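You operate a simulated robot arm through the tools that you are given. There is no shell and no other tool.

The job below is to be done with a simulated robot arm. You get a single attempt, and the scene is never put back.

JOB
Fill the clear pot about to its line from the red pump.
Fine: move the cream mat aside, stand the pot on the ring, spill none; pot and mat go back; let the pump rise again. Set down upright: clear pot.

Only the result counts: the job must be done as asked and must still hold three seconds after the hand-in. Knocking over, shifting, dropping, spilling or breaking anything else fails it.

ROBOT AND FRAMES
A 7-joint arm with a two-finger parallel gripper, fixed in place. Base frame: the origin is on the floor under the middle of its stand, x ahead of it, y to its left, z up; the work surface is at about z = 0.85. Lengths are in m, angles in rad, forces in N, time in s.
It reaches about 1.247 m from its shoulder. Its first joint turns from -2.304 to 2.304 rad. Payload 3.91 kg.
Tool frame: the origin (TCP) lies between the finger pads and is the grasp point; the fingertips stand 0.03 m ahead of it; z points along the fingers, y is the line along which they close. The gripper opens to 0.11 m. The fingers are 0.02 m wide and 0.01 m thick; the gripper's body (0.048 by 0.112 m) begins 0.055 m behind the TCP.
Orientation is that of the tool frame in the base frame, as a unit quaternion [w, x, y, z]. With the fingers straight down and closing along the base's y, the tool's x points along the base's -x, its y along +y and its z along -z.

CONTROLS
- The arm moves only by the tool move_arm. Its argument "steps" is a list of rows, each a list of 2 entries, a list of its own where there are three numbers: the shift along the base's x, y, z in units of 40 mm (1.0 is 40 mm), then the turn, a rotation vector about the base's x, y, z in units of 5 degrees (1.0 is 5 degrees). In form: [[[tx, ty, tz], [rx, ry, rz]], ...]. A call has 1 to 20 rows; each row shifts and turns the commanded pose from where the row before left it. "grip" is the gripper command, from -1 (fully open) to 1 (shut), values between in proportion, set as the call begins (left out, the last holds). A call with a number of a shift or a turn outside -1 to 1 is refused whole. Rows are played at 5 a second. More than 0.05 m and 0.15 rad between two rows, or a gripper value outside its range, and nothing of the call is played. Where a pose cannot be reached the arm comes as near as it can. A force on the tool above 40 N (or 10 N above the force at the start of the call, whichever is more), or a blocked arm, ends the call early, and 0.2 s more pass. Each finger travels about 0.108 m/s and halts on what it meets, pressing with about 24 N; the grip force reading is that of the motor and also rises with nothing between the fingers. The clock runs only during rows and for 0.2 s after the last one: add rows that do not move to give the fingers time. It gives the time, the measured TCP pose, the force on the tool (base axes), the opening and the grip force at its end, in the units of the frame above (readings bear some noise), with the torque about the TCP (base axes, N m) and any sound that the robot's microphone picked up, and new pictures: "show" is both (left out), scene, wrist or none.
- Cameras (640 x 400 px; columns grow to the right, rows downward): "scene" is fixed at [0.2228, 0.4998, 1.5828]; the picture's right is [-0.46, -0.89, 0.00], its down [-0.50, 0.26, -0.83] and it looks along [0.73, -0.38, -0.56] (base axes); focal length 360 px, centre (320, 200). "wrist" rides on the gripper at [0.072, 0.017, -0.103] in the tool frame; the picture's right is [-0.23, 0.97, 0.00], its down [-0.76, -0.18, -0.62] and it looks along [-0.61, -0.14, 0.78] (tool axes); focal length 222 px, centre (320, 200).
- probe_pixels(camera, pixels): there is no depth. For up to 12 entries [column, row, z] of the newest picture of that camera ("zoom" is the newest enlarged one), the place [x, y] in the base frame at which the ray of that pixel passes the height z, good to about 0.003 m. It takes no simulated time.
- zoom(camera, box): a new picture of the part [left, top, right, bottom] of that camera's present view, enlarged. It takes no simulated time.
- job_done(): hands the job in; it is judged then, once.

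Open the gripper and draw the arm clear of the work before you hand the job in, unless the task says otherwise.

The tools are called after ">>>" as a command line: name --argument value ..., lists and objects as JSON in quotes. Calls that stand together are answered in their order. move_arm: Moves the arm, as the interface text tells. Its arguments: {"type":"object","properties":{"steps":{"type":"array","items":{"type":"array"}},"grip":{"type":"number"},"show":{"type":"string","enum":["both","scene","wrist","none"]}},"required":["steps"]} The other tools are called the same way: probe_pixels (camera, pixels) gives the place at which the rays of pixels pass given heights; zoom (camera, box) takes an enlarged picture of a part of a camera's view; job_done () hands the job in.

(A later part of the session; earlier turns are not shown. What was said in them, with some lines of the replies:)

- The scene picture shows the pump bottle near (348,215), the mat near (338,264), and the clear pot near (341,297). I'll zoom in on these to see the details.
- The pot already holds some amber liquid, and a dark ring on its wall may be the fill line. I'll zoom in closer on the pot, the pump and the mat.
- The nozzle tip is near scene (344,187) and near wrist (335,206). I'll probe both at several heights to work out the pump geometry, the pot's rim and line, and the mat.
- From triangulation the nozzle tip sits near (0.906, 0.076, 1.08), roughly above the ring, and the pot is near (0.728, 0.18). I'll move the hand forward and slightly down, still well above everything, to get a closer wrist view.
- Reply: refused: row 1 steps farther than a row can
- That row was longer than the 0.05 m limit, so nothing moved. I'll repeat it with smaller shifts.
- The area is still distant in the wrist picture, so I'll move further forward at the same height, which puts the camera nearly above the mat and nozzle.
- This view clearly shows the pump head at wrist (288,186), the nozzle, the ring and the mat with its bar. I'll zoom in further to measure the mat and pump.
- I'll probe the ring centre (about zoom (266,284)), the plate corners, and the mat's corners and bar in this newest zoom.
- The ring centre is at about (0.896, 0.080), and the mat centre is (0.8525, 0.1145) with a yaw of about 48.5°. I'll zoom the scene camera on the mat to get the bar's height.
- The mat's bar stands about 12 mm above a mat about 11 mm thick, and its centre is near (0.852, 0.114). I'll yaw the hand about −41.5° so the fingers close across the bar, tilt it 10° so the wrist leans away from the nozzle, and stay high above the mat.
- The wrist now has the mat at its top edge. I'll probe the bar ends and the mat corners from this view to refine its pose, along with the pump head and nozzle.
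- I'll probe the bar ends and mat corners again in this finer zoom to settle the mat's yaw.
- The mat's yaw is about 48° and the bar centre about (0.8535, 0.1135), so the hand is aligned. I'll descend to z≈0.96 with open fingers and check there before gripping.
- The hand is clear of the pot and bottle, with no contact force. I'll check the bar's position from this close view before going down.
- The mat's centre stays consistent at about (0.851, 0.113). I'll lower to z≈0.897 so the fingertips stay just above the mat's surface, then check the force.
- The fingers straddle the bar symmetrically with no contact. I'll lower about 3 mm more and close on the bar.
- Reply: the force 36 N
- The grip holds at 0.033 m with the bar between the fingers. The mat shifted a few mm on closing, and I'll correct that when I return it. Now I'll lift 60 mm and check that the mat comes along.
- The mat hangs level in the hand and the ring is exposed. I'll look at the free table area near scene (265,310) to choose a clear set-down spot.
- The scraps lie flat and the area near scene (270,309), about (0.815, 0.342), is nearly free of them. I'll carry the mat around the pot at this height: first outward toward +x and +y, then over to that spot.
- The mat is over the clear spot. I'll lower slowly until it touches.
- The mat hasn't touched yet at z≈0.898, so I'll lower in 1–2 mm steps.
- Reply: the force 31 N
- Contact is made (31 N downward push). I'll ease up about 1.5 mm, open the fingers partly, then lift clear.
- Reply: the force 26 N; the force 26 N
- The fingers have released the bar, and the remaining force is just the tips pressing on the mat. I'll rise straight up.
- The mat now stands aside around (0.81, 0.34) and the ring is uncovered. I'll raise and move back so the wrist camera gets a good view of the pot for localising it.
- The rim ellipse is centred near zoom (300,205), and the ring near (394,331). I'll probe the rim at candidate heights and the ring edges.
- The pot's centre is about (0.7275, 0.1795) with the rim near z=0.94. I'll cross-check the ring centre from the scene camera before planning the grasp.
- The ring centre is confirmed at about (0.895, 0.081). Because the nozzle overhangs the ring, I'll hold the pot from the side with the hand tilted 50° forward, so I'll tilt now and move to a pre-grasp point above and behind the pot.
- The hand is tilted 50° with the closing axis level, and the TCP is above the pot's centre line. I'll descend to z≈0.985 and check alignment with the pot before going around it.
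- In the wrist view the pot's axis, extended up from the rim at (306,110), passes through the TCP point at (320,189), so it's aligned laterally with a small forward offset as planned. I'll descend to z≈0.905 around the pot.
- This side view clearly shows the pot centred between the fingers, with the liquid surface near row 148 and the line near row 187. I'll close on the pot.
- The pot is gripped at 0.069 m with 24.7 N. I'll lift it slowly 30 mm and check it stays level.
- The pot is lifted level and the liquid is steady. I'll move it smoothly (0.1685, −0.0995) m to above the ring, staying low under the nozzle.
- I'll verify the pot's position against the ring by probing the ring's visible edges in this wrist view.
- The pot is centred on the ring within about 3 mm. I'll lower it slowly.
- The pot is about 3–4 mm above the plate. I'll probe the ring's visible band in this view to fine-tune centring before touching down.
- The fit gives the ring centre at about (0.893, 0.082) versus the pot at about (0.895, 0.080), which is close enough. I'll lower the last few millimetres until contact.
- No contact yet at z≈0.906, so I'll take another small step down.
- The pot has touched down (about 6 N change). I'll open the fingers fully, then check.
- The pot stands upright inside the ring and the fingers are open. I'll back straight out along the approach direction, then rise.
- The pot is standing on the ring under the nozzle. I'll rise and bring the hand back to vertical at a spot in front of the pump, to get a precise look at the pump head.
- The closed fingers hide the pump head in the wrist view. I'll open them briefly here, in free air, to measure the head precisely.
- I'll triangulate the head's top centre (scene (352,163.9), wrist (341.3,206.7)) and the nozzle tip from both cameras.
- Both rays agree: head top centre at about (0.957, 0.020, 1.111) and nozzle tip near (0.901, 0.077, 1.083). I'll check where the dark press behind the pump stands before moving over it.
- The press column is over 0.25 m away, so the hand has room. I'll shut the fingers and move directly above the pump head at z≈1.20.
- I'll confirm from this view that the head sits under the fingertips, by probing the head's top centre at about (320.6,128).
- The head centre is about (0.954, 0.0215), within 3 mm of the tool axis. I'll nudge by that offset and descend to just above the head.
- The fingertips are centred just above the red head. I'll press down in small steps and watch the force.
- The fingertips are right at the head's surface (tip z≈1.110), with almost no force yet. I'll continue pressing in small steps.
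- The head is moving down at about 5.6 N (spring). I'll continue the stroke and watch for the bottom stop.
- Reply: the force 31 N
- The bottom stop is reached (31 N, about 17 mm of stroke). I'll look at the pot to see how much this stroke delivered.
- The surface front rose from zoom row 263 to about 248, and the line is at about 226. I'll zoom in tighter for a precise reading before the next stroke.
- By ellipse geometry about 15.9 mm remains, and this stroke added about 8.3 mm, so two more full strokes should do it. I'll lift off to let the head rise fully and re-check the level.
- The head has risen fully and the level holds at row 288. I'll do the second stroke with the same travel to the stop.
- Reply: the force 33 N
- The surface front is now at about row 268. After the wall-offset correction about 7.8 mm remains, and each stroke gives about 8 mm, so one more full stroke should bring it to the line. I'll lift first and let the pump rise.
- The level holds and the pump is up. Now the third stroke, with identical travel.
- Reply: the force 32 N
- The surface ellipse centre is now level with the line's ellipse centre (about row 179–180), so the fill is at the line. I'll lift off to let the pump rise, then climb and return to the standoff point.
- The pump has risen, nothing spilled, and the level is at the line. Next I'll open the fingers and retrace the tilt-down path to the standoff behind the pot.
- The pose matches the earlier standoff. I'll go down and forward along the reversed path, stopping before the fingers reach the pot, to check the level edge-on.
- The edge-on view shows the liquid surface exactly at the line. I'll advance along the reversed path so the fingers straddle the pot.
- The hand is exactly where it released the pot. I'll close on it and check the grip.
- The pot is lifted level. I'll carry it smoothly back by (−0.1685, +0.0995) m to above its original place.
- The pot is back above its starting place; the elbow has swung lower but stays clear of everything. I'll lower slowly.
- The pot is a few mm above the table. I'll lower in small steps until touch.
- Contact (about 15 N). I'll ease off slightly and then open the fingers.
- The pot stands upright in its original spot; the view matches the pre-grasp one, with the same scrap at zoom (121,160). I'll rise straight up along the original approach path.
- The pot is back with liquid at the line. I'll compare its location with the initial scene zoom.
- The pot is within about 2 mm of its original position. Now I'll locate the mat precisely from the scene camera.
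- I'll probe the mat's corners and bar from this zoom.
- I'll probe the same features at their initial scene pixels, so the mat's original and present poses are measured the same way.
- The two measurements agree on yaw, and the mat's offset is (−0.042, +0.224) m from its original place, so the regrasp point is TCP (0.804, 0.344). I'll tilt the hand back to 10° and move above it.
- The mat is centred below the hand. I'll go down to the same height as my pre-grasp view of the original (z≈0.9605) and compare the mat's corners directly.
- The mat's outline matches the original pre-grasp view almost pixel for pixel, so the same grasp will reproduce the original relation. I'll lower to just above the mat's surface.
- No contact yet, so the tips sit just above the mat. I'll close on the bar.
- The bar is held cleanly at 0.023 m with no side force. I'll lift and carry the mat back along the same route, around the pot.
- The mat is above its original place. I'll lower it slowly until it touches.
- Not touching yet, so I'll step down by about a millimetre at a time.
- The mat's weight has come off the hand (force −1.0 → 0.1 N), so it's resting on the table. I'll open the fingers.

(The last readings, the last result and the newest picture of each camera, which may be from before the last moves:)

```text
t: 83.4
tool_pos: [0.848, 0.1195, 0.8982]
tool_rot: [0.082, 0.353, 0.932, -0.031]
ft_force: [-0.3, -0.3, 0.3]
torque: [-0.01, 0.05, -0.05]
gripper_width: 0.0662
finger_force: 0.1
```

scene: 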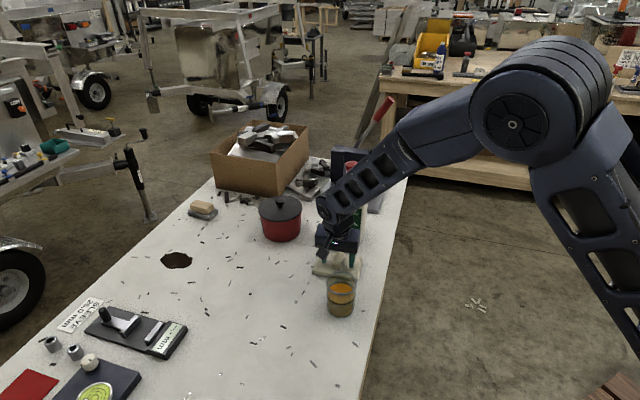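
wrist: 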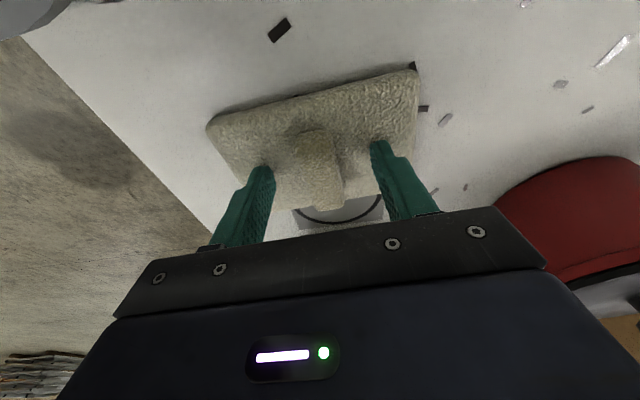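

The mat is back; its outline matches the original view at (206,128) and (416,70), and the fingers are free. I'll rise straight up along the original descent path.

>>> move_arm --steps '[[[0, 0, 0.2], [0, 0, 0]], [[0, 0, 0.6], [0, 0, 0]], [[0, 0, 0.9], [0, 0, 0]], [[0, 0, 0.9], [0, 0, 0]], [[0, 0, 0.9], [0, 0, 0]], [[0, 0, 0.9], [0, 0, 0]], [[0, 0, 0.9], [0, 0, 0]], [[0, 0, 0.9], [0, 0, 0]], [[0, 0, 0.9], [0, 0, 0]], [[0, 0, 0.9], [0, 0, 0]], [[0, 0, 0.9], [0, 0, 0]], [[0, 0, 0.9], [0, 0, 0]], [[-0.9, 0, 0], [0, 0, 0]], [[-0.9, 0, 0], [0, 0, 0]], [[-0.9, 0, 0], [0, 0, 0]], [[-0.9, 0, 0], [0, 0, 0]], [[0, 0, 0], [0, 0, 0]]]' --grip -1 --show "both"

>>> zoom --camera "scene" --box '[310, 240, 368, 285]'

>>> zoom --camera "scene" --box '[280, 140, 420, 330]'

```text
t: 87.0
tool_pos: [0.7032, 0.1198, 1.2903]
tool_rot: [0.082, 0.353, 0.932, -0.03]
ft_force: [-0.2, 0.0, 0.6]
torque: [-0.03, -0.01, -0.02]
gripper_width: 0.1101
finger_force: 0.0
```

scene: 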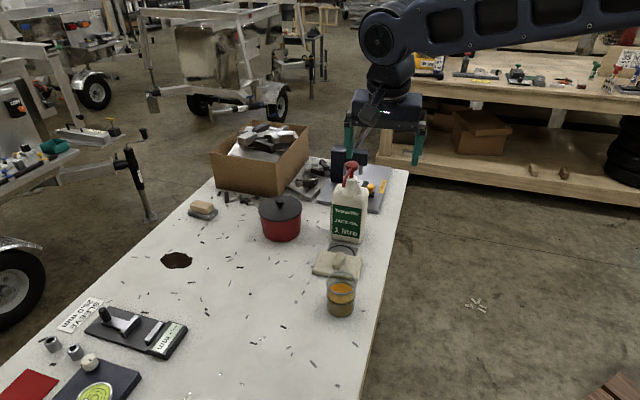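
wrist: 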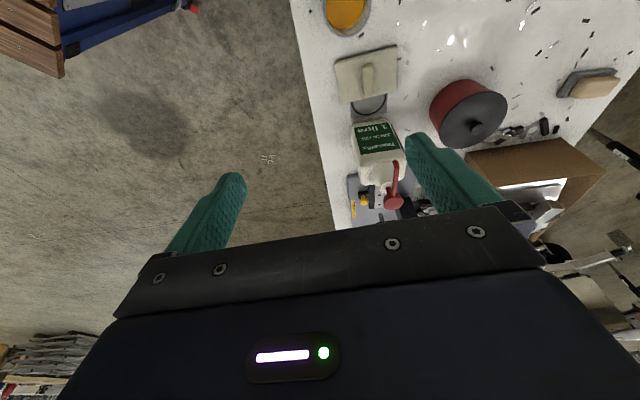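

```text
8.89 times, centred on (339, 262) of scene
```

zoom: 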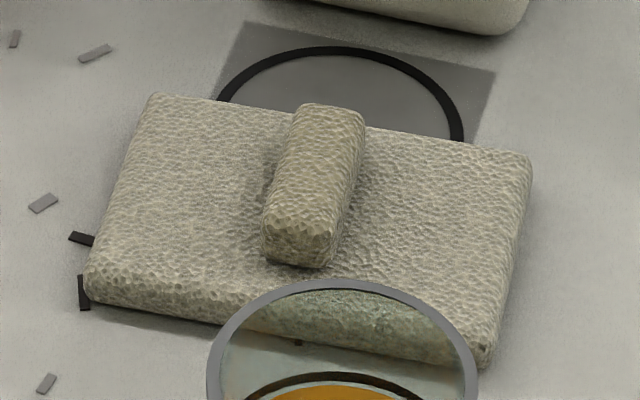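

```text
2.11 times, centred on (350, 235) of scene
```

zoom: 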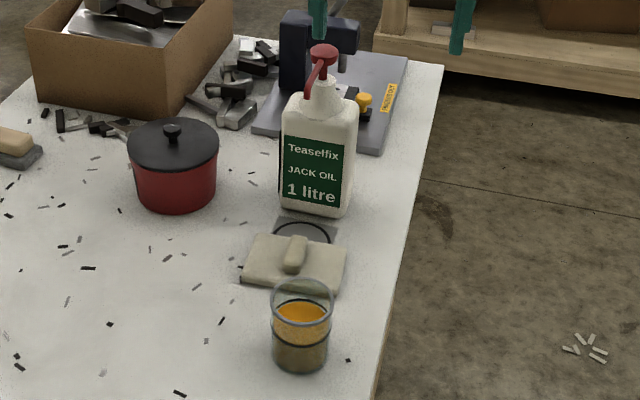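

The mat and pot match their original places to within 1–2 mm, the pump is up, and nothing else has moved. I'll draw the arm a bit further back and up before handing in.

>>> move_arm --steps '[[[-0.6, 0, 0.6], [0, 0, 0]], [[-0.6, 0, 0.6], [0, 0, 0]], [[-0.3, 0, 0.6], [0, 0, 0]], [[0, 0, 0], [0, 0, 0]], [[0, 0, 0], [0, 0, 0]]]' --grip -1 --show "scene"

>>> zoom --camera "scene" --box '[310, 265, 374, 325]'

```text
t: 88.2
tool_pos: [0.6418, 0.1206, 1.362]
tool_rot: [0.082, 0.353, 0.932, -0.031]
ft_force: [-1.0, 1.0, 0.5]
torque: [0.01, 0.0, 0.01]
gripper_width: 0.1098
finger_force: 0.0
```

scene: 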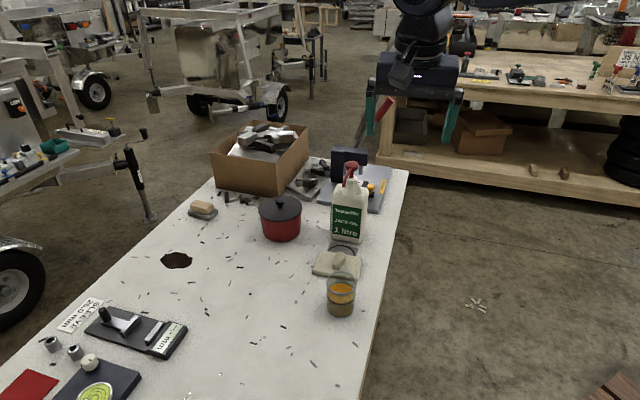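

```text
6.67 times, centred on (342, 295) of scene
```

zoom: 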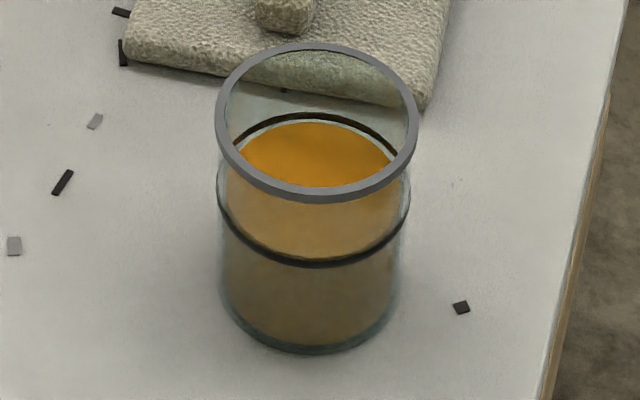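

The final pictures show the pot upright in its place and filled to its line, the mat back over the ring, the pump risen, and the gripper open and clear. I'm handing the job in.

>>> job_done

```text
The job is handed in.
```

The clear pot is filled to its line from the red pump, which took three full strokes. I've handed the job in, but no verdict has come back yet.

- **Fill:** seen side-on, the liquid surface sat level with the line. I saw no spill in any picture.
- **Pot:** it stood on the ring for filling. It is now upright and within about 2 mm of where it started.
- **Mat:** I set it aside on the free table area, then put it back within about 1–2 mm of its original place.
- **Pump:** the head has risen fully again and the bottle shows no shift.
- **Arm:** the gripper is open and drawn clear of the work, and nothing else looks moved.
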